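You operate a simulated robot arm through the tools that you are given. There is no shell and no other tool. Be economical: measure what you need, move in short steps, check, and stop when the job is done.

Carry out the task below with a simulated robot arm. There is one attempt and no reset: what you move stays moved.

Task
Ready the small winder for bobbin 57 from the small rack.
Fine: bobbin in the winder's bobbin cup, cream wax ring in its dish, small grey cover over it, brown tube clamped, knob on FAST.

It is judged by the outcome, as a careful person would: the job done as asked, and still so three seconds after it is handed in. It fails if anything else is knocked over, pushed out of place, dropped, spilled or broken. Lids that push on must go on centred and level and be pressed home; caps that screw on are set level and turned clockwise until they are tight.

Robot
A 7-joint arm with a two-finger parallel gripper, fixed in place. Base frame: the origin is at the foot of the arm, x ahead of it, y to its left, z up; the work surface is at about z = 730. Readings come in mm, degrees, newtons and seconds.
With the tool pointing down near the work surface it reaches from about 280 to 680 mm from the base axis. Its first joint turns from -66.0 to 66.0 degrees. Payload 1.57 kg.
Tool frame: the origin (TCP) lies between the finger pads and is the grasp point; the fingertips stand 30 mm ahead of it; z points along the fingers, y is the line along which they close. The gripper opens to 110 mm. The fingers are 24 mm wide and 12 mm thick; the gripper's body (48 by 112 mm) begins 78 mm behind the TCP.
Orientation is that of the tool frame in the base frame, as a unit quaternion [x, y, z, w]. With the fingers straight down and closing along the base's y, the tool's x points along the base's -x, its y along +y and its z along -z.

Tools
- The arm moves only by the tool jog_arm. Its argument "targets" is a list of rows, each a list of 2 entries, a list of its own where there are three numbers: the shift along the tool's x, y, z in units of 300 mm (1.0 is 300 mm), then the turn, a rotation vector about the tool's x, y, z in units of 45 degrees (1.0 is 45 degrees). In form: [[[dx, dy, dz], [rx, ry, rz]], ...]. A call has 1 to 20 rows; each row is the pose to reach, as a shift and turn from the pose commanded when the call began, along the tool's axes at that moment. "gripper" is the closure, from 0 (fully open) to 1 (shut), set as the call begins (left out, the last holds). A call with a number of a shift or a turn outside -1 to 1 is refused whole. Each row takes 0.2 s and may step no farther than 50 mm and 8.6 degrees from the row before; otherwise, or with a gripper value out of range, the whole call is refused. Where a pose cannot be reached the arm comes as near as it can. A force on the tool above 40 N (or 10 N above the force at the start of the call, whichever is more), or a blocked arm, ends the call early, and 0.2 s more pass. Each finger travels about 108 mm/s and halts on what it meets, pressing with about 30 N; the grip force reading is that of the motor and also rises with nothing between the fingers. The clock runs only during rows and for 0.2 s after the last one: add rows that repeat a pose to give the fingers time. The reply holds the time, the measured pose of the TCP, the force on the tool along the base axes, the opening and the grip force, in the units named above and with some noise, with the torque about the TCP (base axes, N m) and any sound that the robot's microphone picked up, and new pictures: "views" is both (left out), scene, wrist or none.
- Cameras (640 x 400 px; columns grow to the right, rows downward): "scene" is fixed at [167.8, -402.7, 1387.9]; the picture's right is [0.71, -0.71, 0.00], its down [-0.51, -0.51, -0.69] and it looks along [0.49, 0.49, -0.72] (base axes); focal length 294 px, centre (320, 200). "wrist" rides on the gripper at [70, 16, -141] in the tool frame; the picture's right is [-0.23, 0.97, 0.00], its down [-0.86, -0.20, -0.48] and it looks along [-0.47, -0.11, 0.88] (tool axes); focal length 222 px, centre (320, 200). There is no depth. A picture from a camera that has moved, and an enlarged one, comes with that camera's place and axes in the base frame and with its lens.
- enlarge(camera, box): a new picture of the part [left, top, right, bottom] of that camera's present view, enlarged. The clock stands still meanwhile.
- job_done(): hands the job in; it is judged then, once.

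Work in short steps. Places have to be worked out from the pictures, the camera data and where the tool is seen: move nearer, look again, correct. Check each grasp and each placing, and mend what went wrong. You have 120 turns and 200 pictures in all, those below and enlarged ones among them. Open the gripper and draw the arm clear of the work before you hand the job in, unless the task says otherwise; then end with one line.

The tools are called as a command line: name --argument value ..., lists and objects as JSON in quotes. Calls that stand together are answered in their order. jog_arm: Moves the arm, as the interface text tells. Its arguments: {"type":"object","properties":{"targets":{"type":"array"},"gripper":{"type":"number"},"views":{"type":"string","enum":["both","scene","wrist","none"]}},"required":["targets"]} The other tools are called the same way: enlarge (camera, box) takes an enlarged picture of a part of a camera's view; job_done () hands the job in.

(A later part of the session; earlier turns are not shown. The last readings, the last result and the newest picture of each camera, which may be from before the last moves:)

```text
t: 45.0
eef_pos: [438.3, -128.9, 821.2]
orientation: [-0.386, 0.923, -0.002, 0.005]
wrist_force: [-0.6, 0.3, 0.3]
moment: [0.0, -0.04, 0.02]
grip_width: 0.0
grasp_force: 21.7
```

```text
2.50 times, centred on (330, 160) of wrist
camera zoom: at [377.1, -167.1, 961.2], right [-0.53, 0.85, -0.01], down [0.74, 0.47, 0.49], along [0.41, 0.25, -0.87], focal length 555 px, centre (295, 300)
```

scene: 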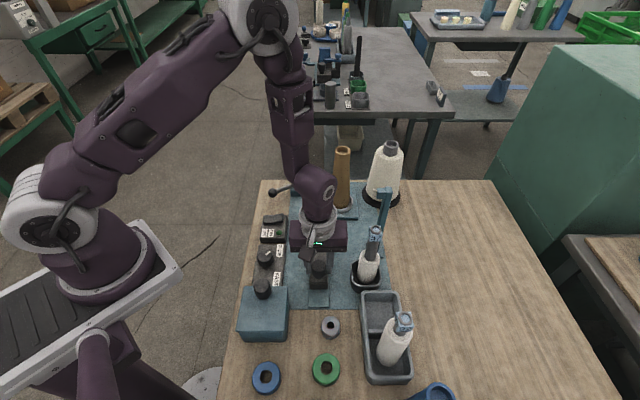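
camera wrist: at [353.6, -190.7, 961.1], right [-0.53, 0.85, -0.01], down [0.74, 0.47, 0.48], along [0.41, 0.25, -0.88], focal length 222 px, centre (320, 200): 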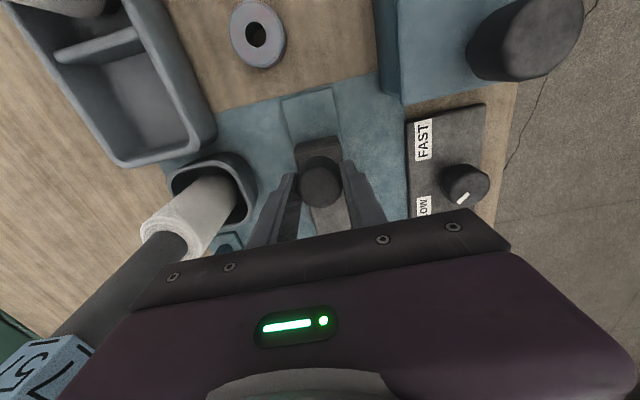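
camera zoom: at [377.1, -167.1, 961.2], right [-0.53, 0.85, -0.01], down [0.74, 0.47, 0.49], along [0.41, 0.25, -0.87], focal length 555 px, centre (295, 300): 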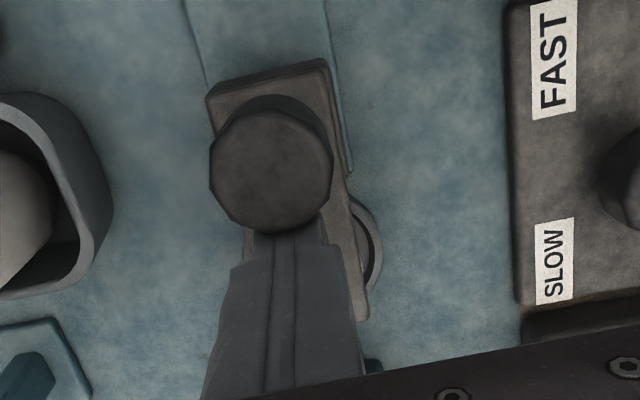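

Raise first with smaller steps, then back away.

jog_arm --targets '[[[0, 0, -0.1], [0, 0, 0]], [[0.05, 0, -0.22], [0, 0, 0]], [[0.18, 0, -0.3], [0, 0, 0]], [[0.33, 0, -0.3], [0, 0, 0]], [[0.45, 0, -0.3], [0, 0, 0]]]' --views "both"

enlarge --camera "scene" --box '[280, 220, 360, 310]'

enlarge --camera "wrist" --box '[260, 100, 420, 240]'

```text
t: 46.2
eef_pos: [338.1, -227.6, 910.0]
orientation: [-0.383, 0.924, -0.002, 0.001]
wrist_force: [-0.1, 0.5, 0.0]
moment: [0.01, 0.03, 0.04]
grip_width: 0.0
grasp_force: 21.2
camera wrist: at [279.2, -265.4, 1051.2], right [-0.53, 0.85, -0.01], down [0.74, 0.47, 0.48], along [0.41, 0.25, -0.88], focal length 222 px, centre (320, 200)
```

scene: 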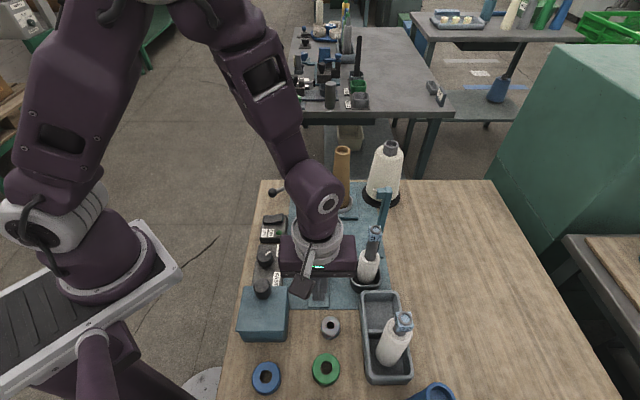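
wrist: 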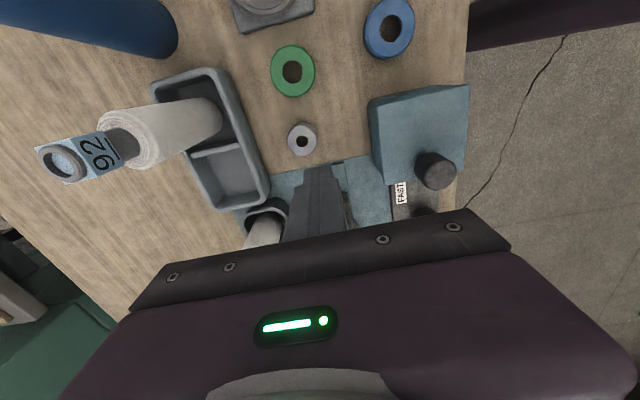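

```text
4.44 times, centred on (320, 265) of scene
camera zoom: at [167.8, -402.7, 1387.9], right [0.71, -0.71, 0.0], down [-0.51, -0.51, -0.69], along [0.49, 0.49, -0.72], focal length 1307 px, centre (320, -89)
```

zoom: 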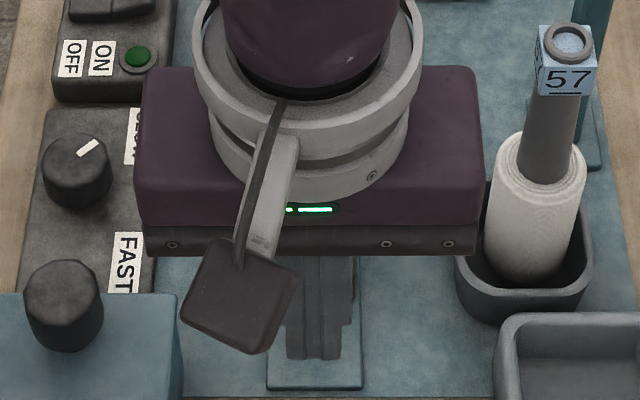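

```text
2.86 times, centred on (340, 170) of wrist
camera zoom: at [279.2, -265.4, 1051.2], right [-0.53, 0.85, -0.01], down [0.74, 0.47, 0.48], along [0.41, 0.25, -0.88], focal length 635 px, centre (263, 286)
```

zoom: 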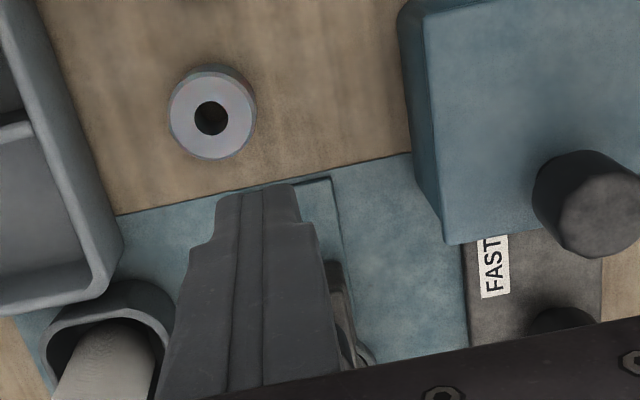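

The hand blocks the view; move on over the speed knob at about (357, -21), from where the cover is also visible.

jog_arm --targets '[[[-0.1, 0.09, 0], [0, 0, 0]], [[-0.21, 0.18, 0], [0, 0, 0]], [[-0.32, 0.27, 0], [0, 0, 0]], [[-0.43, 0.36, 0], [0, 0, 0]], [[-0.532, 0.442, 0], [0, 0, 0]]]' --gripper 0.4 --views "both"

enlarge --camera "scene" --box '[240, 220, 360, 310]'

enlarge --camera "wrist" --box '[160, 50, 400, 240]'

```text
t: 47.4
eef_pos: [358.7, -17.9, 905.8]
orientation: [-0.382, 0.924, -0.003, 0.001]
wrist_force: [0.0, 0.3, -0.2]
moment: [0.01, -0.02, 0.0]
grip_width: 66.0
grasp_force: 0.0
camera wrist: at [299.4, -56.7, 1047.0], right [-0.53, 0.85, -0.01], down [0.74, 0.47, 0.48], along [0.41, 0.25, -0.88], focal length 222 px, centre (320, 200)
```

scene: 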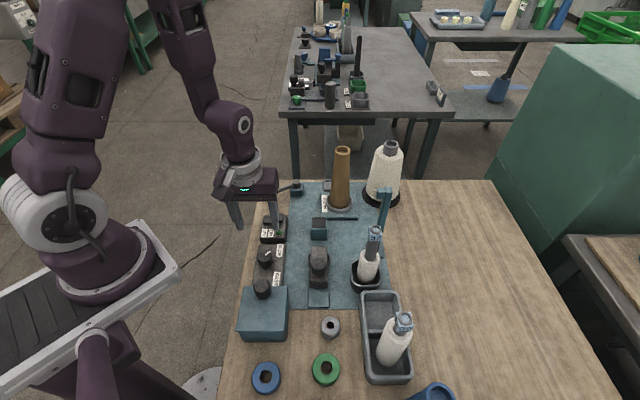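
wrist: 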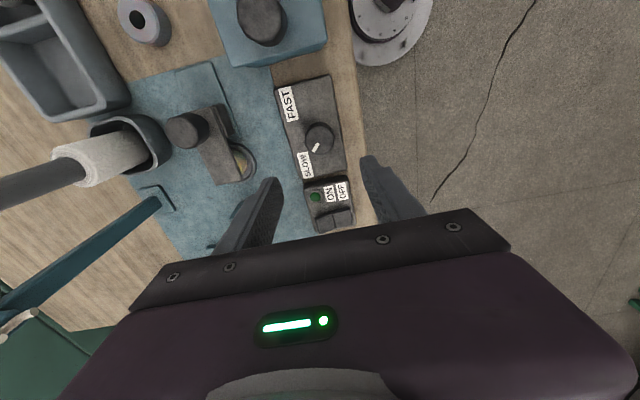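

```text
4.44 times, centred on (300, 265) of scene
camera zoom: at [167.8, -402.8, 1387.9], right [0.71, -0.71, 0.0], down [-0.51, -0.51, -0.69], along [0.49, 0.49, -0.72], focal length 1307 px, centre (409, -89)
```

zoom: 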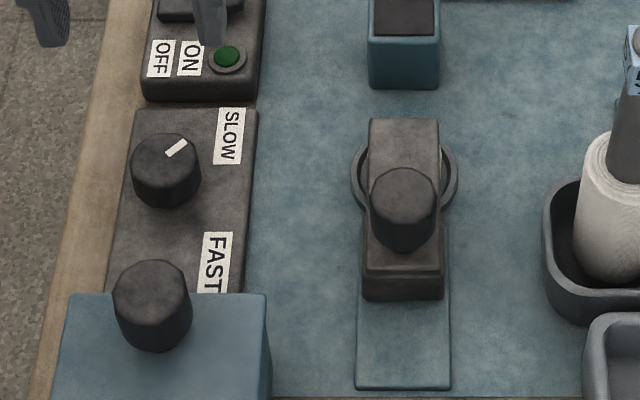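

```text
2.11 times, centred on (280, 145) of wrist
camera zoom: at [299.4, -56.7, 1047.0], right [-0.53, 0.85, -0.01], down [0.74, 0.47, 0.48], along [0.41, 0.25, -0.88], focal length 468 px, centre (404, 316)
```

zoom: 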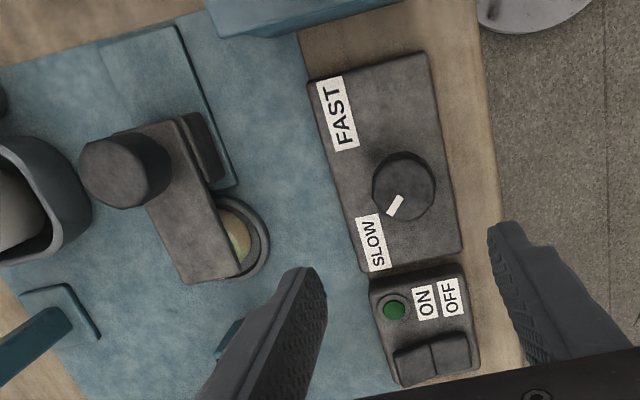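

The cover slid ~45 mm, to what looks like the rail's end. I go look straight down on the dish to see whether it fully covers the ring.

jog_arm --targets '[[[-0.05, -0.1, -0.06], [0, 0, 0]], [[-0.1, -0.2, -0.12], [0, 0, 0]], [[-0.15, -0.3, -0.16], [0, 0, 0]], [[-0.2, -0.4, -0.18], [0, 0, 0]], [[-0.26, -0.5, -0.18], [0, 0, 0]]]' --views "none"

enlarge --camera "wrist" --box '[240, 10, 400, 150]'

```text
t: 48.6
eef_pos: [518.7, -71.5, 966.6]
orientation: [-0.383, 0.924, -0.003, 0.001]
wrist_force: [0.2, -0.1, 0.3]
moment: [-0.02, 0.0, -0.01]
grip_width: 66.2
grasp_force: 0.1
```

```text
2.86 times, centred on (320, 80) of wrist
camera zoom: at [459.6, -108.5, 1105.9], right [-0.53, 0.85, -0.01], down [0.74, 0.47, 0.48], along [0.41, 0.25, -0.88], focal length 635 px, centre (320, 543)
```

zoom: 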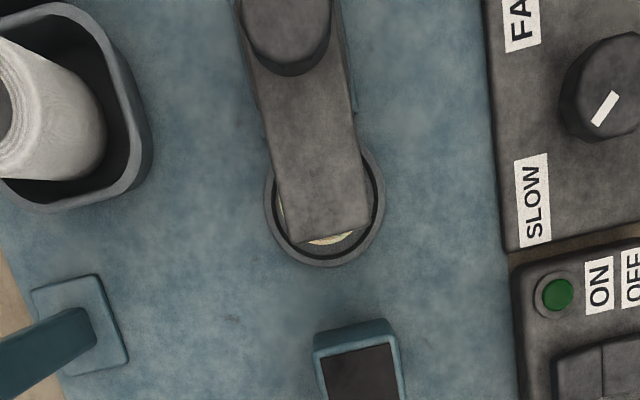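

Seen from above, the cover hides nearly all of the ring but is a few mm short at the far edge. I'll push the knob from behind with closed fingers to find the real end stop.

jog_arm --targets '[[[0.14, 0.015, 0], [0, 0, 0]], [[0.28, 0.03, 0], [0, 0, 0]], [[0.42, 0.045, 0], [0, 0, 0]], [[0.545, 0.055, 0], [0, 0, 0]], [[0.545, 0.055, 0.15], [0, 0, 0]], [[0.545, 0.055, 0.3], [0, 0, 0]], [[0.545, 0.055, 0.43], [0, 0, 0]]]' --gripper 1 --views "none"

enlarge --camera "wrist" --box '[220, 80, 420, 240]'

enlarge --camera "scene" --box '[270, 210, 370, 310]'

```text
t: 50.2
eef_pos: [391.0, -175.3, 835.0]
orientation: [-0.384, 0.923, -0.002, 0.001]
wrist_force: [-1.2, -0.5, 0.7]
moment: [0.02, 0.01, 0.05]
grip_width: 0.1
grasp_force: 21.2
```

```text
2.50 times, centred on (320, 160) of wrist
camera zoom: at [330.7, -212.2, 975.3], right [-0.53, 0.85, -0.01], down [0.74, 0.47, 0.48], along [0.41, 0.25, -0.88], focal length 555 px, centre (320, 300)
```

zoom: 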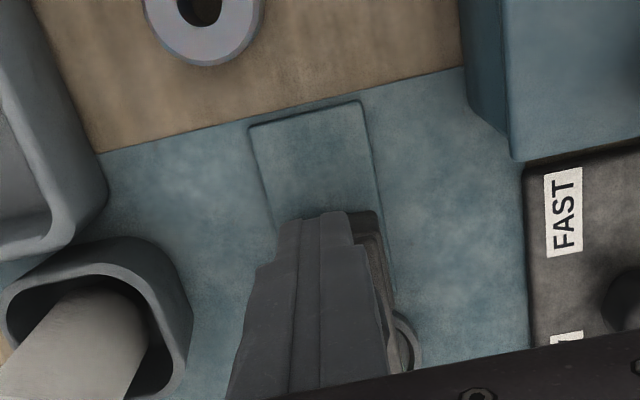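

```text
4.00 times, centred on (320, 260) of scene
camera zoom: at [167.8, -402.7, 1387.9], right [0.71, -0.71, 0.0], down [-0.51, -0.51, -0.69], along [0.49, 0.49, -0.72], focal length 1176 px, centre (320, -40)
```

zoom: 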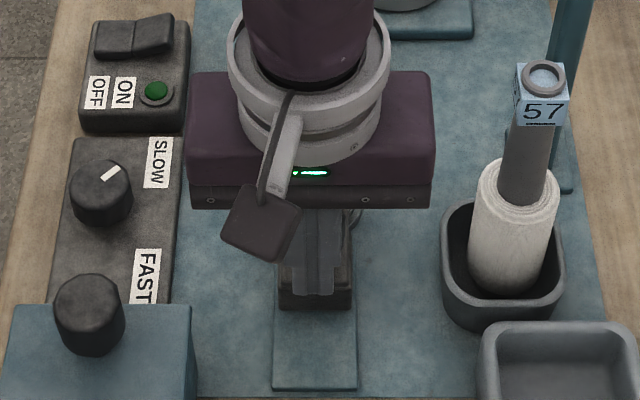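

Fingers are behind the knob. Lower a bit and push forward slowly; the force limit will stop at the end.

jog_arm --targets '[[[0, 0, 0.045], [0, 0, 0]], [[-0.015, 0, 0.045], [0, 0, 0]], [[-0.03, 0, 0.045], [0, 0, 0]], [[-0.04, 0, 0.045], [0, 0, 0]], [[-0.05, 0, 0.045], [0, 0, 0]], [[-0.06, 0, 0.045], [0, 0, 0]], [[-0.07, 0, 0.045], [0, 0, 0]], [[-0.08, 0, 0.045], [0, 0, 0]]]' --views "scene"

```text
t: 51.6
eef_pos: [399.9, -168.0, 821.3]
orientation: [-0.378, 0.926, -0.003, -0.004]
wrist_force: [-6.1, -7.1, 0.8]
moment: [0.01, 0.01, 0.03]
grip_width: 0.1
grasp_force: 21.2
stopped in row 7: the force on the tool passed its limit at 44 N (the readings are from after the stop); the commanded pose is now the measured one
```

scene: 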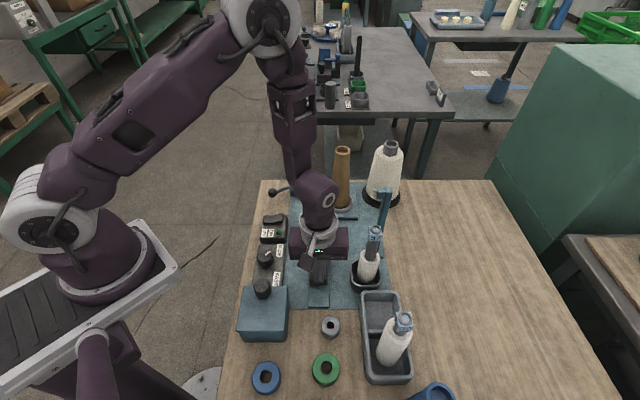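

Firm stop at 44 N. Back off, raise, and look from above again.

jog_arm --targets '[[[0.02, 0, 0], [0, 0, 0]], [[0.02, 0, -0.16], [0, 0, 0]], [[0.02, 0, -0.32], [0, 0, 0]], [[0.02, 0, -0.48], [0, 0, 0]], [[-0.14, -0.015, -0.48], [0, 0, 0]], [[-0.28, -0.03, -0.48], [0, 0, 0]], [[-0.42, -0.045, -0.48], [0, 0, 0]], [[-0.508, -0.053, -0.48], [0, 0, 0]]]' --gripper 0.4 --views "none"

enlarge --camera "wrist" --box '[240, 10, 400, 150]'

enlarge --camera "scene" --box '[270, 220, 370, 320]'

```text
t: 53.4
eef_pos: [522.1, -68.0, 963.2]
orientation: [-0.379, 0.926, -0.003, -0.004]
wrist_force: [-0.3, -0.2, -0.1]
moment: [-0.01, -0.03, -0.01]
grip_width: 66.1
grasp_force: 0.1
```

```text
2.86 times, centred on (320, 80) of wrist
camera zoom: at [461.9, -105.3, 1105.2], right [-0.52, 0.85, 0.0], down [0.75, 0.46, 0.47], along [0.4, 0.24, -0.88], focal length 635 px, centre (320, 543)
```

zoom: 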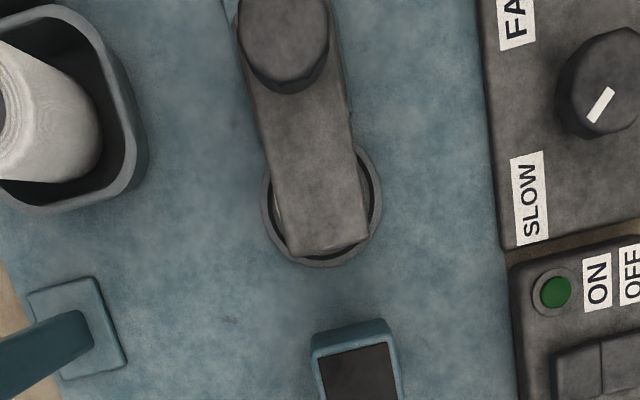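

```text
4.00 times, centred on (320, 270) of scene
camera zoom: at [167.8, -402.7, 1387.9], right [0.71, -0.71, 0.0], down [-0.51, -0.51, -0.69], along [0.49, 0.49, -0.72], focal length 1176 px, centre (320, -80)
```

zoom: 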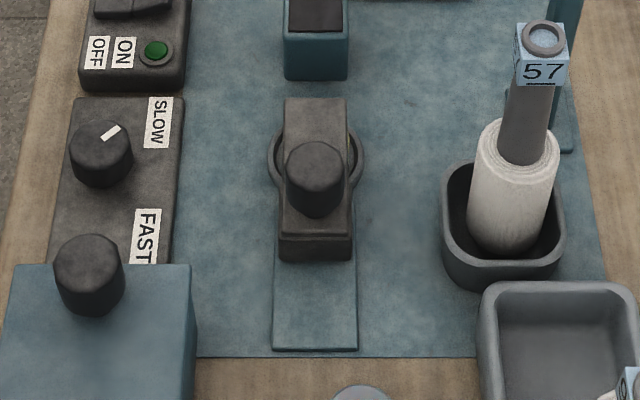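

The cover is now fully home over the ring. Next the speed knob: its pointer points toward SLOW (base +x); it needs about 90° clockwise. Move above it.

jog_arm --targets '[[[0.07, 0.12, 0.05], [0, 0, 0]], [[0.14, 0.24, 0.1], [0, 0, 0]], [[0.21, 0.36, 0.15], [0, 0, 0]], [[0.286, 0.496, 0.2], [0, 0, 0]], [[0.286, 0.496, 0.3], [0, 0, 0]], [[0.286, 0.496, 0.37], [0, 0, 0]]]' --views "none"

enlarge --camera "wrist" --box '[220, 60, 420, 240]'

enlarge --camera "scene" --box '[230, 200, 330, 320]'

```text
t: 54.8
eef_pos: [352.3, -23.8, 853.0]
orientation: [-0.379, 0.925, -0.002, -0.004]
wrist_force: [0.7, 0.2, -0.4]
moment: [0.0, -0.01, 0.0]
grip_width: 65.8
grasp_force: 0.0
```

```text
2.22 times, centred on (320, 150) of wrist
camera zoom: at [295.1, -60.6, 994.4], right [-0.52, 0.85, 0.0], down [0.75, 0.46, 0.47], along [0.4, 0.24, -0.88], focal length 494 px, centre (320, 311)
```

zoom: 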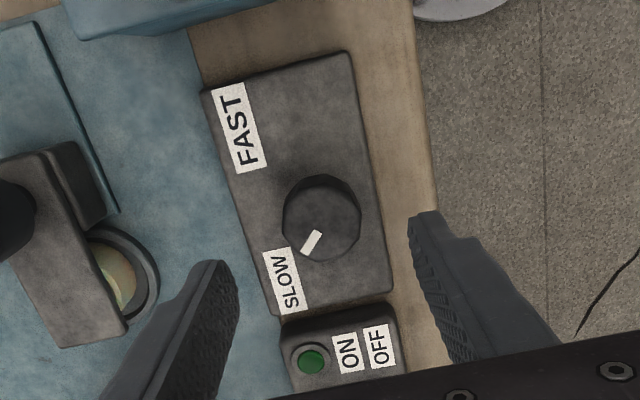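

```text
3.33 times, centred on (280, 260) of scene
camera zoom: at [167.8, -402.7, 1387.9], right [0.71, -0.71, 0.0], down [-0.51, -0.51, -0.69], along [0.49, 0.49, -0.72], focal length 980 px, centre (453, 0)
```

zoom: 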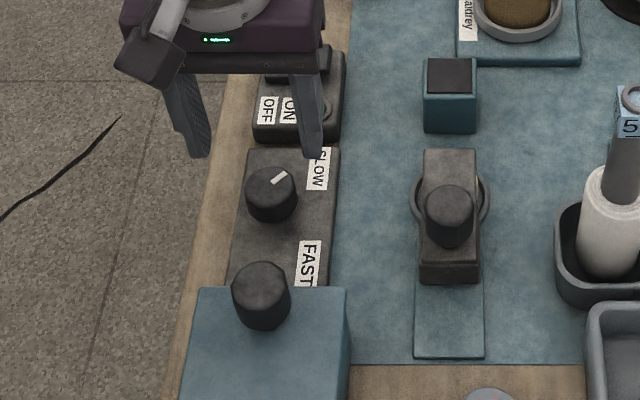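

Knob confirmed at (357, -23), top about 768. Lower around it and close.

jog_arm --targets '[[[-0.013, -0.009, 0.1], [0, 0, 0]], [[-0.013, -0.009, 0.2], [0, 0, 0]], [[-0.013, -0.009, 0.24], [0, 0, 0]]]' --views "none"

jog_arm --targets '[[[0, 0, 0], [0, 0, 0]], [[0, 0, 0], [0, 0, 0]], [[0, 0, 0], [0, 0, 0]]]' --gripper 1 --views "wrist"

```text
t: 55.6
eef_pos: [359.0, -23.5, 780.4]
orientation: [-0.38, 0.925, -0.003, -0.004]
wrist_force: [-0.4, 0.3, -0.3]
moment: [0.0, -0.04, -0.01]
grip_width: 66.0
grasp_force: 0.1
```

```text
t: 56.4
eef_pos: [356.7, -20.0, 780.8]
orientation: [-0.382, 0.924, 0.001, -0.007]
wrist_force: [-3.4, 6.2, 4.7]
moment: [-0.48, -0.32, -0.11]
grip_width: 37.7
grasp_force: 43.2
stopped in row 3: the force on the tool passed its limit at 42 N (the readings are from after the stop); the commanded pose is now the measured one
camera wrist: at [299.7, -58.8, 922.4], right [-0.53, 0.85, 0.0], down [0.75, 0.46, 0.47], along [0.4, 0.25, -0.88], focal length 222 px, centre (320, 200)
```

wrist: 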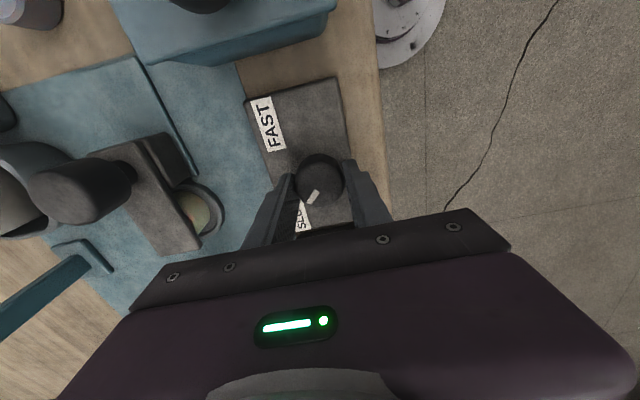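

Gripped, but the knob sits about 3 mm off along the pads; reopen, recentre, and close again.

jog_arm --targets '[[[0, 0, 0], [0, 0, 0]], [[0.01, -0.001, 0], [0, 0, 0]], [[0.01, -0.001, 0], [0, 0, 0]]]' --gripper 0.5 --views "none"

jog_arm --targets '[[[0, 0, 0], [0, 0, 0]], [[0, 0, 0], [0, 0, 0]], [[0, 0, 0], [0, 0, 0]]]' --gripper 1 --views "none"

enlarge --camera "wrist" --box '[240, 80, 400, 240]'

```text
t: 57.2
eef_pos: [354.9, -23.6, 780.6]
orientation: [-0.382, 0.924, 0.0, -0.006]
wrist_force: [-0.6, 0.8, 0.1]
moment: [-0.04, 0.01, 0.0]
grip_width: 55.2
grasp_force: 0.0
```

```text
t: 58.0
eef_pos: [353.5, -24.9, 780.7]
orientation: [-0.382, 0.924, 0.001, -0.006]
wrist_force: [-4.1, 5.8, -3.2]
moment: [-0.22, -0.28, 0.02]
grip_width: 37.9
grasp_force: 43.8
```

```text
2.50 times, centred on (320, 160) of wrist
camera zoom: at [297.3, -61.3, 922.0], right [-0.53, 0.85, 0.0], down [0.75, 0.46, 0.47], along [0.4, 0.25, -0.88], focal length 555 px, centre (320, 300)
```

zoom: 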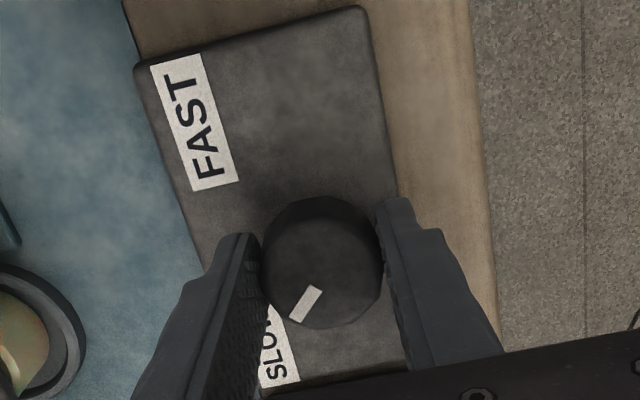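

Turn clockwise 45° first.

jog_arm --targets '[[[0, 0, 0], [0, 0, 0.17]], [[0, 0, 0], [0, 0, 0.34]], [[0, 0, 0], [0, 0, 0.51]], [[0, 0, 0], [0, 0, 0.68]], [[0, 0, 0], [0, 0, 0.85]], [[0, 0, 0], [0, 0, 1.0]]]' --views "none"

enlarge --camera "wrist" --box '[220, 60, 420, 240]'

```text
t: 59.0
eef_pos: [354.0, -22.5, 780.0]
orientation: [-0.135, 0.991, 0.0, -0.008]
wrist_force: [-0.9, 5.2, -0.8]
moment: [-0.46, -0.14, 0.0]
grip_width: 37.3
grasp_force: 43.6
stopped in row 5: the force on the tool passed its limit at 41 N (the readings are from after the stop); the commanded pose is now the measured one
```

```text
2.22 times, centred on (320, 150) of wrist
camera zoom: at [286.7, -25.9, 922.4], right [-0.04, 1.0, 0.0], down [0.89, 0.04, 0.46], along [0.46, 0.02, -0.89], focal length 494 px, centre (320, 311)
```

zoom: 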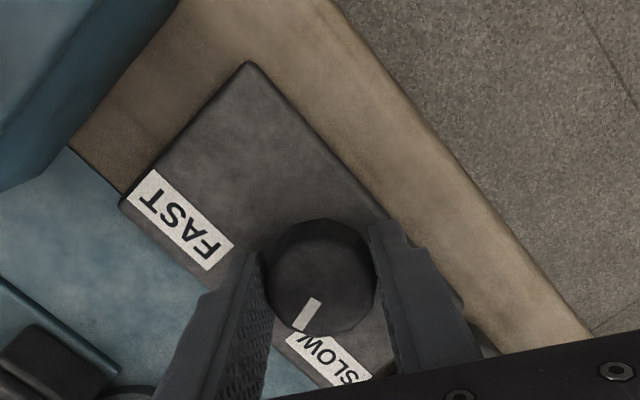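

The pointer follows. Continue turning.

jog_arm --targets '[[[0, 0, 0], [0, 0, 0.15]], [[0, 0, 0], [0, 0, 0.3]], [[0, 0, 0], [0, 0, 0.45]], [[0, 0, 0], [0, 0, 0.6]], [[0, 0, 0], [0, 0, 0.75]]]' --views "none"

enlarge --camera "wrist" --box '[220, 60, 420, 240]'

```text
t: 60.2
eef_pos: [354.2, -20.9, 780.8]
orientation: [0.157, 0.988, -0.002, -0.009]
wrist_force: [3.1, 33.4, 0.0]
moment: [0.87, -0.68, 0.04]
grip_width: 37.7
grasp_force: 44.0
```

```text
2.22 times, centred on (320, 150) of wrist
camera zoom: at [297.1, 15.1, 922.1], right [0.52, 0.85, -0.01], down [0.76, -0.46, 0.47], along [0.39, -0.25, -0.88], focal length 494 px, centre (320, 311)
```

zoom: 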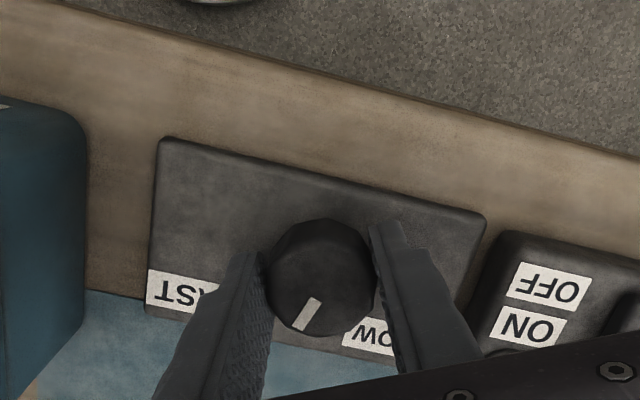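

Continue another 40°, easing the sideways load.

jog_arm --targets '[[[0, 0.006, 0], [0, 0, 0.0]], [[0, 0.006, 0], [0, 0, 0.15]], [[0, 0.006, 0], [0, 0, 0.3]], [[0, 0.006, 0], [0, 0, 0.45]], [[0, 0.006, 0], [0, 0, 0.6]], [[0, 0.006, 0], [0, 0, 0.75]], [[0, 0.006, 0], [0, 0, 0.9]]]' --views "none"

enlarge --camera "wrist" --box '[220, 60, 420, 240]'

```text
t: 61.8
eef_pos: [356.2, -20.9, 780.3]
orientation: [0.492, 0.871, -0.005, -0.006]
wrist_force: [10.2, 13.7, 4.0]
moment: [1.01, -0.9, 0.41]
grip_width: 36.8
grasp_force: 43.2
```

```text
2.22 times, centred on (320, 150) of wrist
camera zoom: at [337.2, 46.7, 921.5], right [0.95, 0.31, -0.01], down [0.28, -0.83, 0.48], along [0.14, -0.46, -0.88], focal length 494 px, centre (320, 311)
```

zoom: 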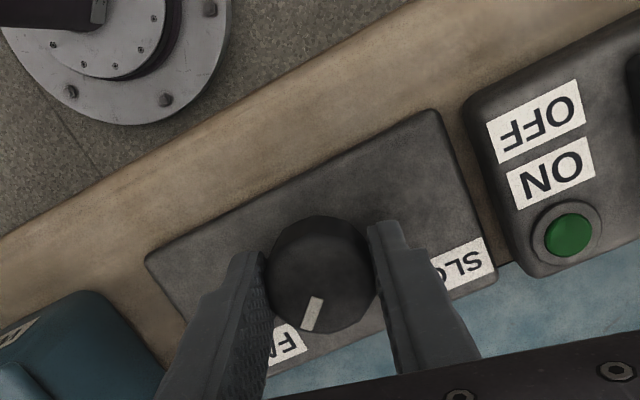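

The turning moment now rises (0.41 N m), suggesting the stop. Release, raise, and check the pointer.

jog_arm --targets '[[[0, 0, 0], [0, 0, 0]], [[0, 0, 0], [0, 0, 0]]]' --gripper 0.4 --views "none"

jog_arm --targets '[[[0, 0, -0.1], [0, 0, 0]], [[0, 0, -0.25], [0, 0, 0]]]' --views "none"

enlarge --camera "wrist" --box '[220, 60, 420, 240]'

enlarge --camera "scene" --box '[230, 220, 310, 310]'

```text
t: 62.4
eef_pos: [354.3, -22.1, 780.4]
orientation: [0.491, 0.871, -0.005, -0.006]
wrist_force: [0.1, 0.5, -1.1]
moment: [0.04, -0.02, 0.0]
grip_width: 66.3
grasp_force: 0.0
```

```text
t: 63.0
eef_pos: [355.5, -22.2, 855.9]
orientation: [0.491, 0.871, -0.006, -0.008]
wrist_force: [0.3, 0.5, 0.6]
moment: [0.03, 0.0, 0.01]
grip_width: 66.1
grasp_force: 0.1
```

```text
2.22 times, centred on (320, 150) of wrist
camera zoom: at [337.3, 45.3, 996.8], right [0.95, 0.31, -0.02], down [0.28, -0.83, 0.48], along [0.13, -0.46, -0.88], focal length 494 px, centre (320, 311)
```

zoom: 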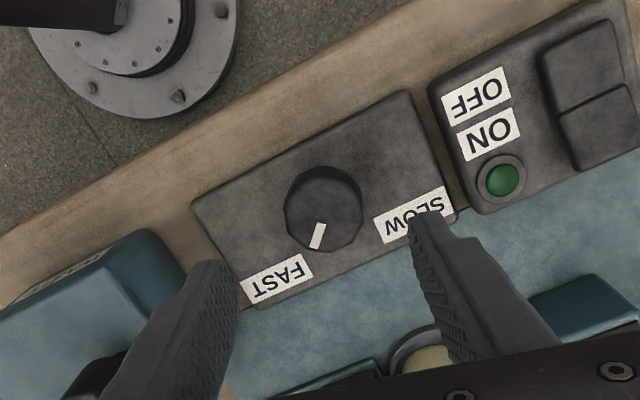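

```text
4.44 times, centred on (270, 265) of scene
camera zoom: at [167.8, -402.8, 1387.9], right [0.71, -0.71, 0.0], down [-0.51, -0.51, -0.69], along [0.49, 0.49, -0.72], focal length 1307 px, centre (542, -89)
```

zoom: 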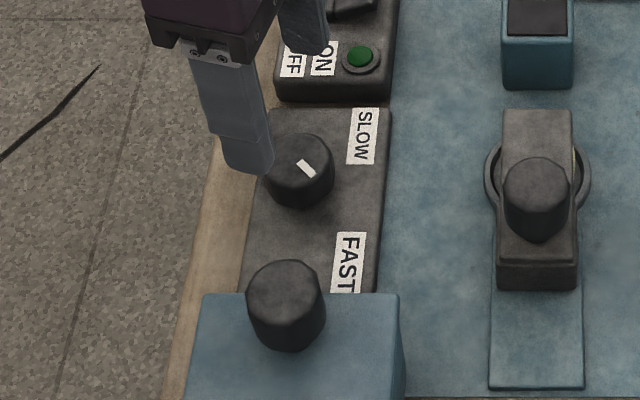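

Angles from the scene give the pointer going from +44° to −49°, i.e. mirrored onto FAST with a stop felt. Next the clamp lever near (590, 125), ball near (508, 138). Move to look at it from above and check the tube.

jog_arm --targets '[[[0, 0.05, -0.12], [0, 0, 0]], [[-0.02, 0.15, -0.22], [0, 0, 0]], [[-0.04, 0.27, -0.32], [0, 0, 0]], [[-0.06, 0.4, -0.4], [0, 0, 0]], [[-0.08, 0.52, -0.46], [0, 0, 0]], [[-0.1, 0.65, -0.48], [0, 0, 0]], [[-0.132, 0.763, -0.48], [0, 0, 0]]]' --views "both"

enlarge --camera "wrist" --box '[200, 0, 440, 180]'

enlarge --camera "scene" --box '[280, 20, 460, 130]'

```text
t: 64.6
eef_pos: [572.7, 63.9, 993.5]
orientation: [0.491, 0.871, -0.005, -0.007]
wrist_force: [1.0, 0.1, 0.9]
moment: [0.0, 0.03, 0.0]
grip_width: 66.0
grasp_force: 0.1
camera wrist: at [555.4, 130.6, 1135.3], right [0.95, 0.31, -0.02], down [0.28, -0.83, 0.48], along [0.13, -0.46, -0.88], focal length 222 px, centre (320, 200)
```

scene: 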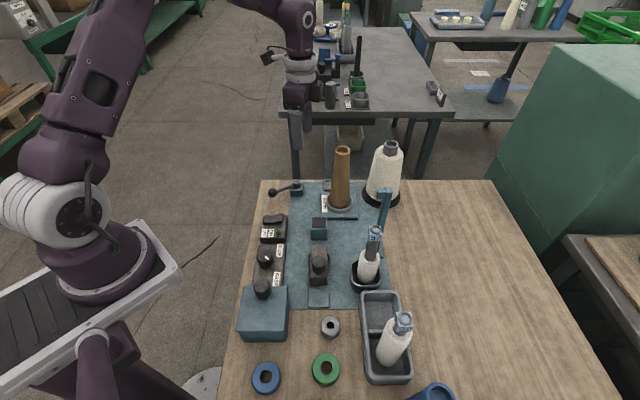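
wrist: 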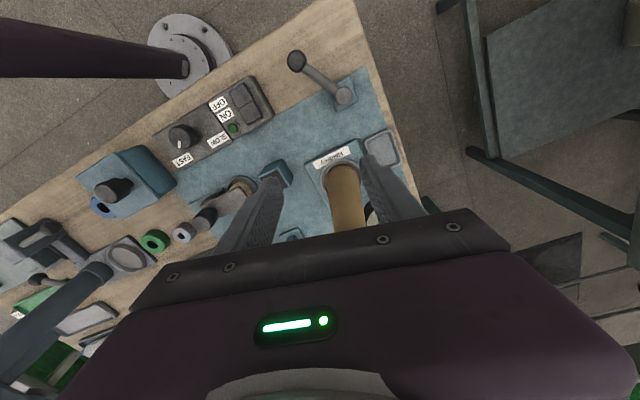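

```text
2.22 times, centred on (320, 90) of wrist
camera zoom: at [555.4, 130.6, 1135.3], right [0.95, 0.31, -0.02], down [0.28, -0.83, 0.48], along [0.13, -0.46, -0.88], focal length 494 px, centre (320, 444)
```

zoom: 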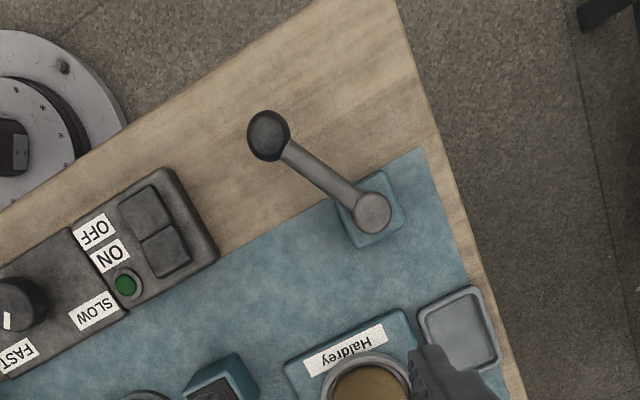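

```text
3.56 times, centred on (370, 75) of scene
camera zoom: at [167.8, -402.7, 1387.9], right [0.71, -0.71, 0.0], down [-0.51, -0.51, -0.69], along [0.49, 0.49, -0.72], focal length 1045 px, centre (142, 644)
```

zoom: 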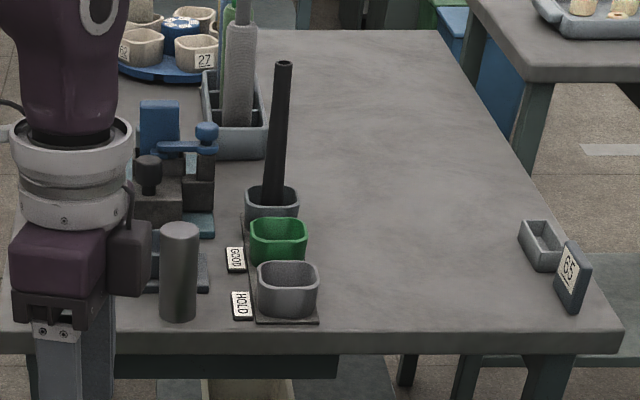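

The lever turns about a vertical pivot at (589, 120), ball at (510, 138). I position the fingers as a fork around the ball, closing across the arm.

jog_arm --targets '[[[0.05, -0.01, 0.05], [0, 0, -0.17]], [[0.1, -0.02, 0.1], [0, 0, -0.34]], [[0.16, -0.03, 0.15], [0, 0, -0.51]], [[0.21, -0.035, 0.22], [0, 0, -0.68]], [[0.27, -0.045, 0.3], [0, 0, -0.85]], [[0.319, -0.052, 0.378], [0, 0, -1.0]]]' --gripper 0.5 --views "both"

enlarge --camera "wrist" --box '[220, 80, 420, 240]'

enlarge --camera "scene" --box '[240, 120, 360, 230]'

```text
t: 66.0
eef_pos: [509.3, 138.2, 880.8]
orientation: [0.119, 0.993, -0.001, -0.008]
wrist_force: [-0.3, -0.7, -0.8]
moment: [0.03, -0.03, -0.01]
grip_width: 54.9
grasp_force: 0.0
camera wrist: at [449.6, 170.0, 1023.1], right [0.45, 0.89, -0.01], down [0.79, -0.4, 0.47], along [0.41, -0.22, -0.88], focal length 222 px, centre (320, 200)
```

scene: 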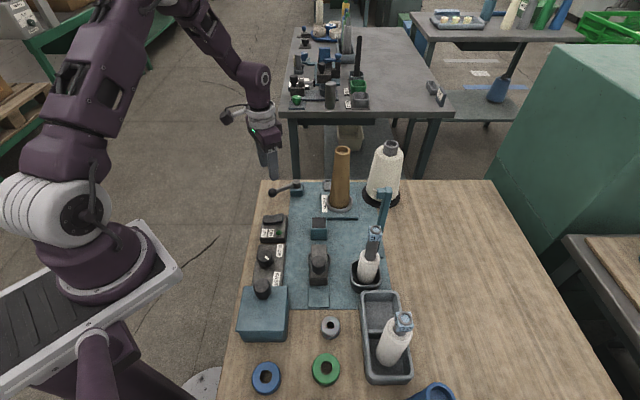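
wrist: 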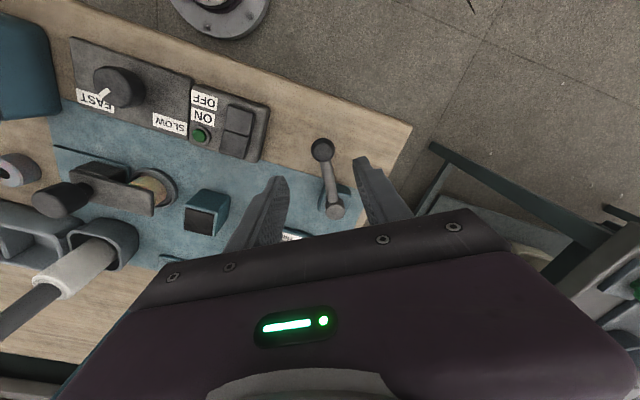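

```text
2.50 times, centred on (320, 160) of wrist
camera zoom: at [449.6, 170.0, 1023.1], right [0.45, 0.89, -0.01], down [0.79, -0.4, 0.47], along [0.41, -0.22, -0.88], focal length 555 px, centre (320, 300)
```

zoom: 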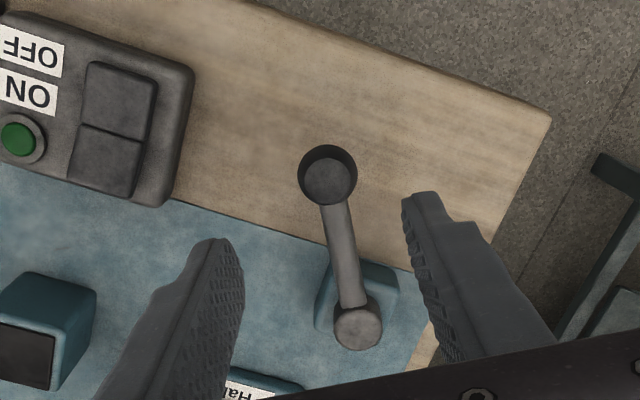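

```text
3.64 times, centred on (300, 175) of scene
camera zoom: at [167.8, -402.8, 1387.9], right [0.71, -0.71, 0.0], down [-0.51, -0.51, -0.69], along [0.49, 0.49, -0.72], focal length 1069 px, centre (393, 291)
```

zoom: 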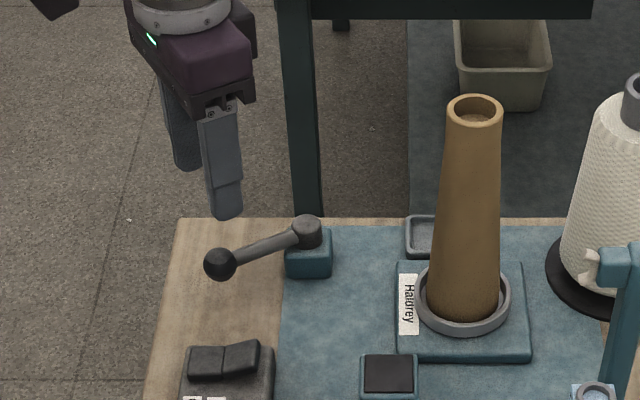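

Fork is aligned with the ball. Lower over it.

jog_arm --targets '[[[0, 0.005, 0.1], [0, 0, 0]], [[0, 0.005, 0.2], [0, 0, 0]], [[0, 0.005, 0.305], [0, 0, 0]]]' --gripper 0.6 --views "none"

enlarge --camera "wrist" --box '[220, 80, 420, 240]'

enlarge --camera "scene" --box '[240, 120, 360, 230]'

```text
t: 66.8
eef_pos: [508.5, 141.2, 790.5]
orientation: [0.12, 0.993, -0.002, -0.007]
wrist_force: [0.0, -0.2, 0.2]
moment: [0.0, -0.05, -0.01]
grip_width: 43.8
grasp_force: 0.1
```

```text
2.50 times, centred on (320, 160) of wrist
camera zoom: at [448.6, 172.4, 931.7], right [0.45, 0.89, -0.01], down [0.79, -0.4, 0.47], along [0.41, -0.22, -0.88], focal length 555 px, centre (320, 300)
```

zoom: 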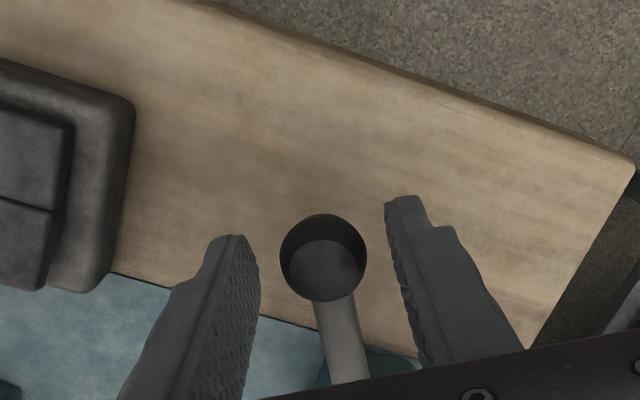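

```text
3.64 times, centred on (300, 175) of scene
camera zoom: at [167.8, -402.8, 1387.9], right [0.71, -0.71, 0.0], down [-0.51, -0.51, -0.69], along [0.49, 0.49, -0.72], focal length 1069 px, centre (393, 291)
```

zoom: 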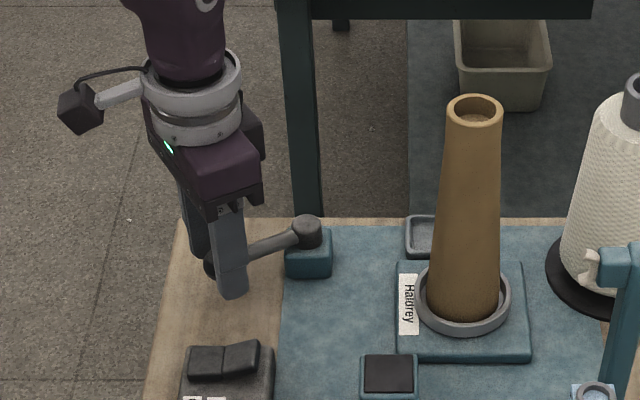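

Ball is between the fingers. Test a gentle push toward −y (over the plate).

jog_arm --targets '[[[0, -0.02, 0], [0, 0, 0]], [[0, -0.035, 0], [0, 0, 0]], [[0, -0.05, 0], [0, 0, 0]], [[0, -0.065, 0], [0, 0, 0]]]' --views "none"

enlarge --camera "wrist" --box '[220, 80, 420, 240]'

```text
t: 67.8
eef_pos: [503.4, 121.7, 792.4]
orientation: [0.12, 0.993, -0.001, -0.008]
wrist_force: [-0.3, 0.1, -1.0]
moment: [0.01, 0.0, -0.03]
grip_width: 44.5
grasp_force: 0.1
```

```text
2.50 times, centred on (320, 160) of wrist
camera zoom: at [443.7, 152.7, 933.0], right [0.45, 0.89, -0.01], down [0.79, -0.4, 0.47], along [0.41, -0.22, -0.88], focal length 555 px, centre (320, 300)
```

zoom: 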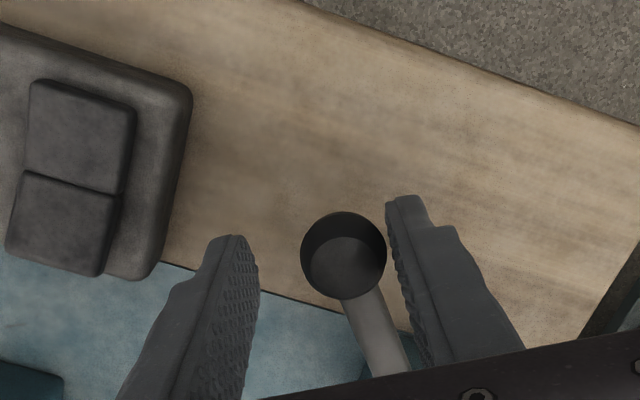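

The lever moves freely that way. Continue along its arc, turning the tool with it.

jog_arm --targets '[[[-0.012, -0.0335, 0], [0, 0, -0.156]], [[-0.0256, -0.065, 0], [0, 0, -0.311]], [[-0.043, -0.095, 0], [0, 0, -0.467]], [[-0.064, -0.1225, 0], [0, 0, -0.622]], [[-0.088, -0.147, 0], [0, 0, -0.778]], [[-0.115, -0.169, 0], [0, 0, -0.933]]]' --views "both"

enlarge --camera "scene" --box '[240, 120, 360, 230]'

```text
t: 69.2
eef_pos: [524.1, 61.3, 790.2]
orientation: [-0.245, 0.97, 0.001, -0.008]
wrist_force: [0.2, 1.1, 0.0]
moment: [0.01, -0.01, 0.02]
grip_width: 44.0
grasp_force: 0.6
camera wrist: at [459.4, 43.2, 932.7], right [-0.26, 0.96, 0.0], down [0.85, 0.23, 0.46], along [0.45, 0.12, -0.89], focal length 222 px, centre (320, 200)
```

scene: 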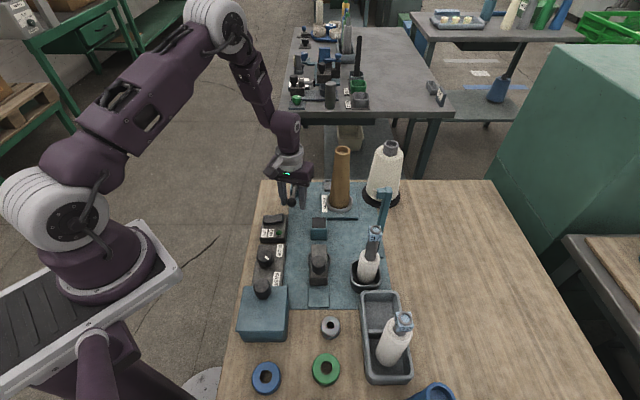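
wrist: 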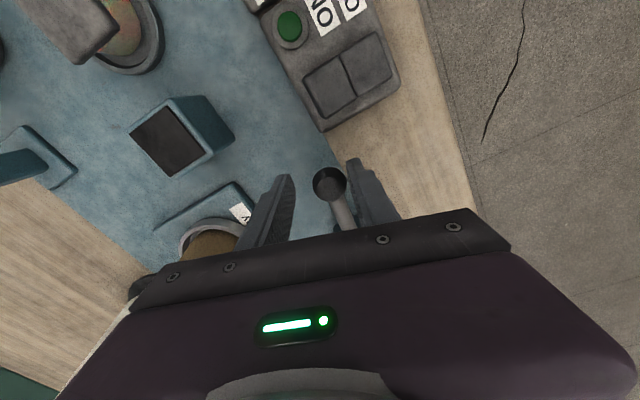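

```text
3.64 times, centred on (300, 175) of scene
camera zoom: at [167.8, -402.7, 1387.9], right [0.71, -0.71, 0.0], down [-0.51, -0.51, -0.69], along [0.49, 0.49, -0.72], focal length 1069 px, centre (393, 291)
```

zoom: 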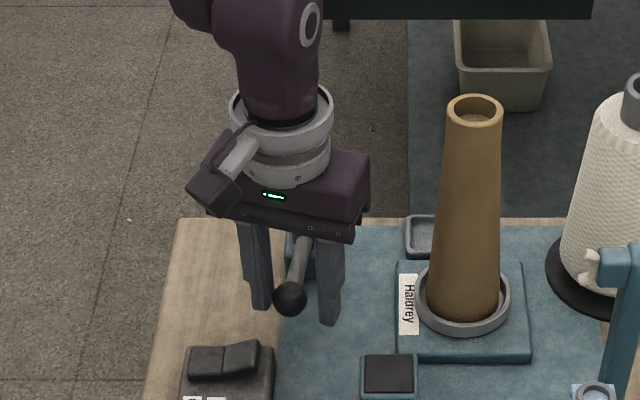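

Going well. Continue, with less tool turning to keep the body away from the tube.

jog_arm --targets '[[[-0.015, -0.032, 0], [0, 0, -0.1]], [[-0.029, -0.0637, 0], [0, 0, -0.2]], [[-0.048, -0.0937, 0], [0, 0, -0.3]], [[-0.069, -0.121, 0], [0, 0, -0.4]]]' --views "wrist"

enlarge --camera "scene" --box '[240, 120, 360, 230]'

```text
t: 70.2
eef_pos: [557.6, 40.0, 790.3]
orientation: [-0.393, 0.919, 0.004, -0.012]
wrist_force: [-28.2, 12.3, 4.1]
moment: [0.18, 0.79, 0.29]
grip_width: 69.4
grasp_force: 14.7
camera wrist: at [503.3, 2.0, 932.2], right [-0.55, 0.84, 0.01], down [0.75, 0.48, 0.46], along [0.38, 0.26, -0.89], focal length 222 px, centre (320, 200)
```

wrist: 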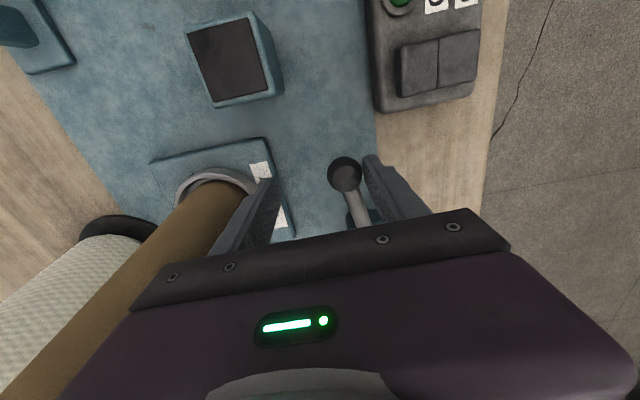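

```text
3.64 times, centred on (300, 175) of scene
camera zoom: at [167.2, -402.5, 1388.1], right [0.71, -0.71, 0.0], down [-0.51, -0.51, -0.69], along [0.49, 0.49, -0.72], focal length 1069 px, centre (393, 291)
```

zoom: 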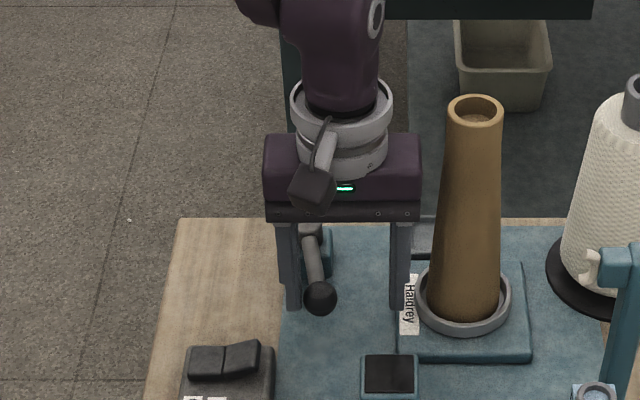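

The lever now resists firmly (finger was pushed open, 28 N): about 70° swing. Ease back, lift out and look.

jog_arm --targets '[[[0, 0.04, 0], [0, 0, 0]], [[0, 0.05, 0], [0, 0, 0]], [[0, 0.05, -0.12], [0, 0, 0]], [[0, 0.05, -0.25], [0, 0, 0]]]' --views "both"

enlarge --camera "wrist" --box '[200, 80, 440, 240]'

enlarge --camera "scene" --box '[250, 130, 370, 240]'

```text
t: 71.2
eef_pos: [551.5, 49.6, 864.3]
orientation: [-0.391, 0.92, 0.001, -0.008]
wrist_force: [0.8, 0.6, 0.6]
moment: [0.03, 0.04, 0.01]
grip_width: 44.0
grasp_force: 0.0
camera wrist: at [495.4, 10.3, 1006.1], right [-0.54, 0.84, 0.01], down [0.74, 0.48, 0.47], along [0.39, 0.26, -0.88], focal length 222 px, centre (320, 200)
```

scene: 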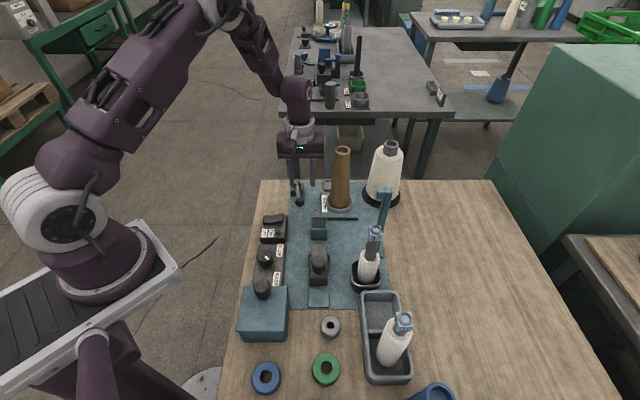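
wrist: 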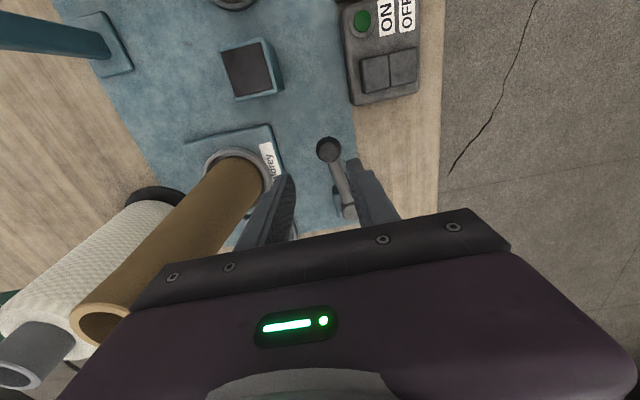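

```text
2.50 times, centred on (320, 160) of wrist
camera zoom: at [495.4, 10.3, 1006.1], right [-0.54, 0.84, 0.01], down [0.74, 0.48, 0.47], along [0.39, 0.26, -0.88], focal length 555 px, centre (320, 300)
```

zoom: 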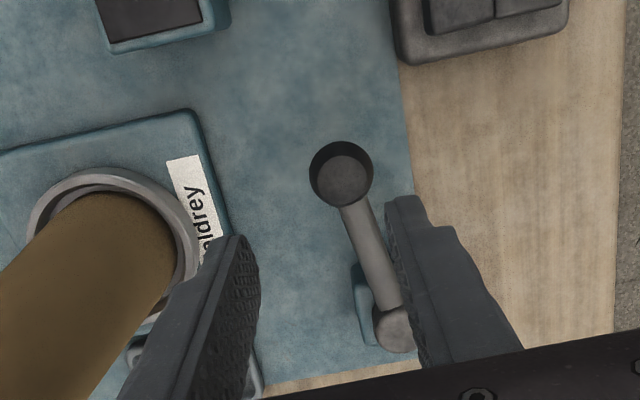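

```text
3.64 times, centred on (310, 185) of scene
camera zoom: at [167.8, -402.7, 1387.9], right [0.71, -0.71, 0.0], down [-0.51, -0.51, -0.69], along [0.49, 0.49, -0.72], focal length 1069 px, centre (356, 254)
```

zoom: 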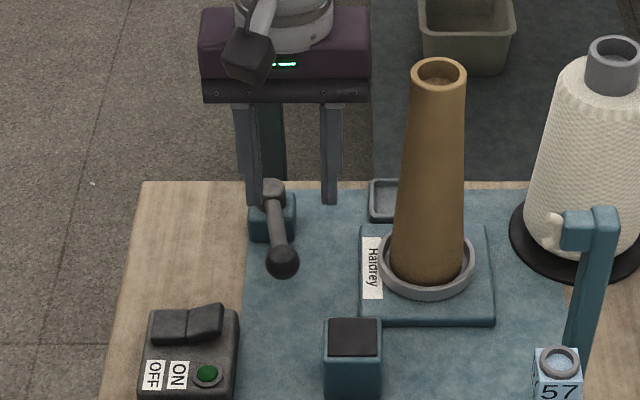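

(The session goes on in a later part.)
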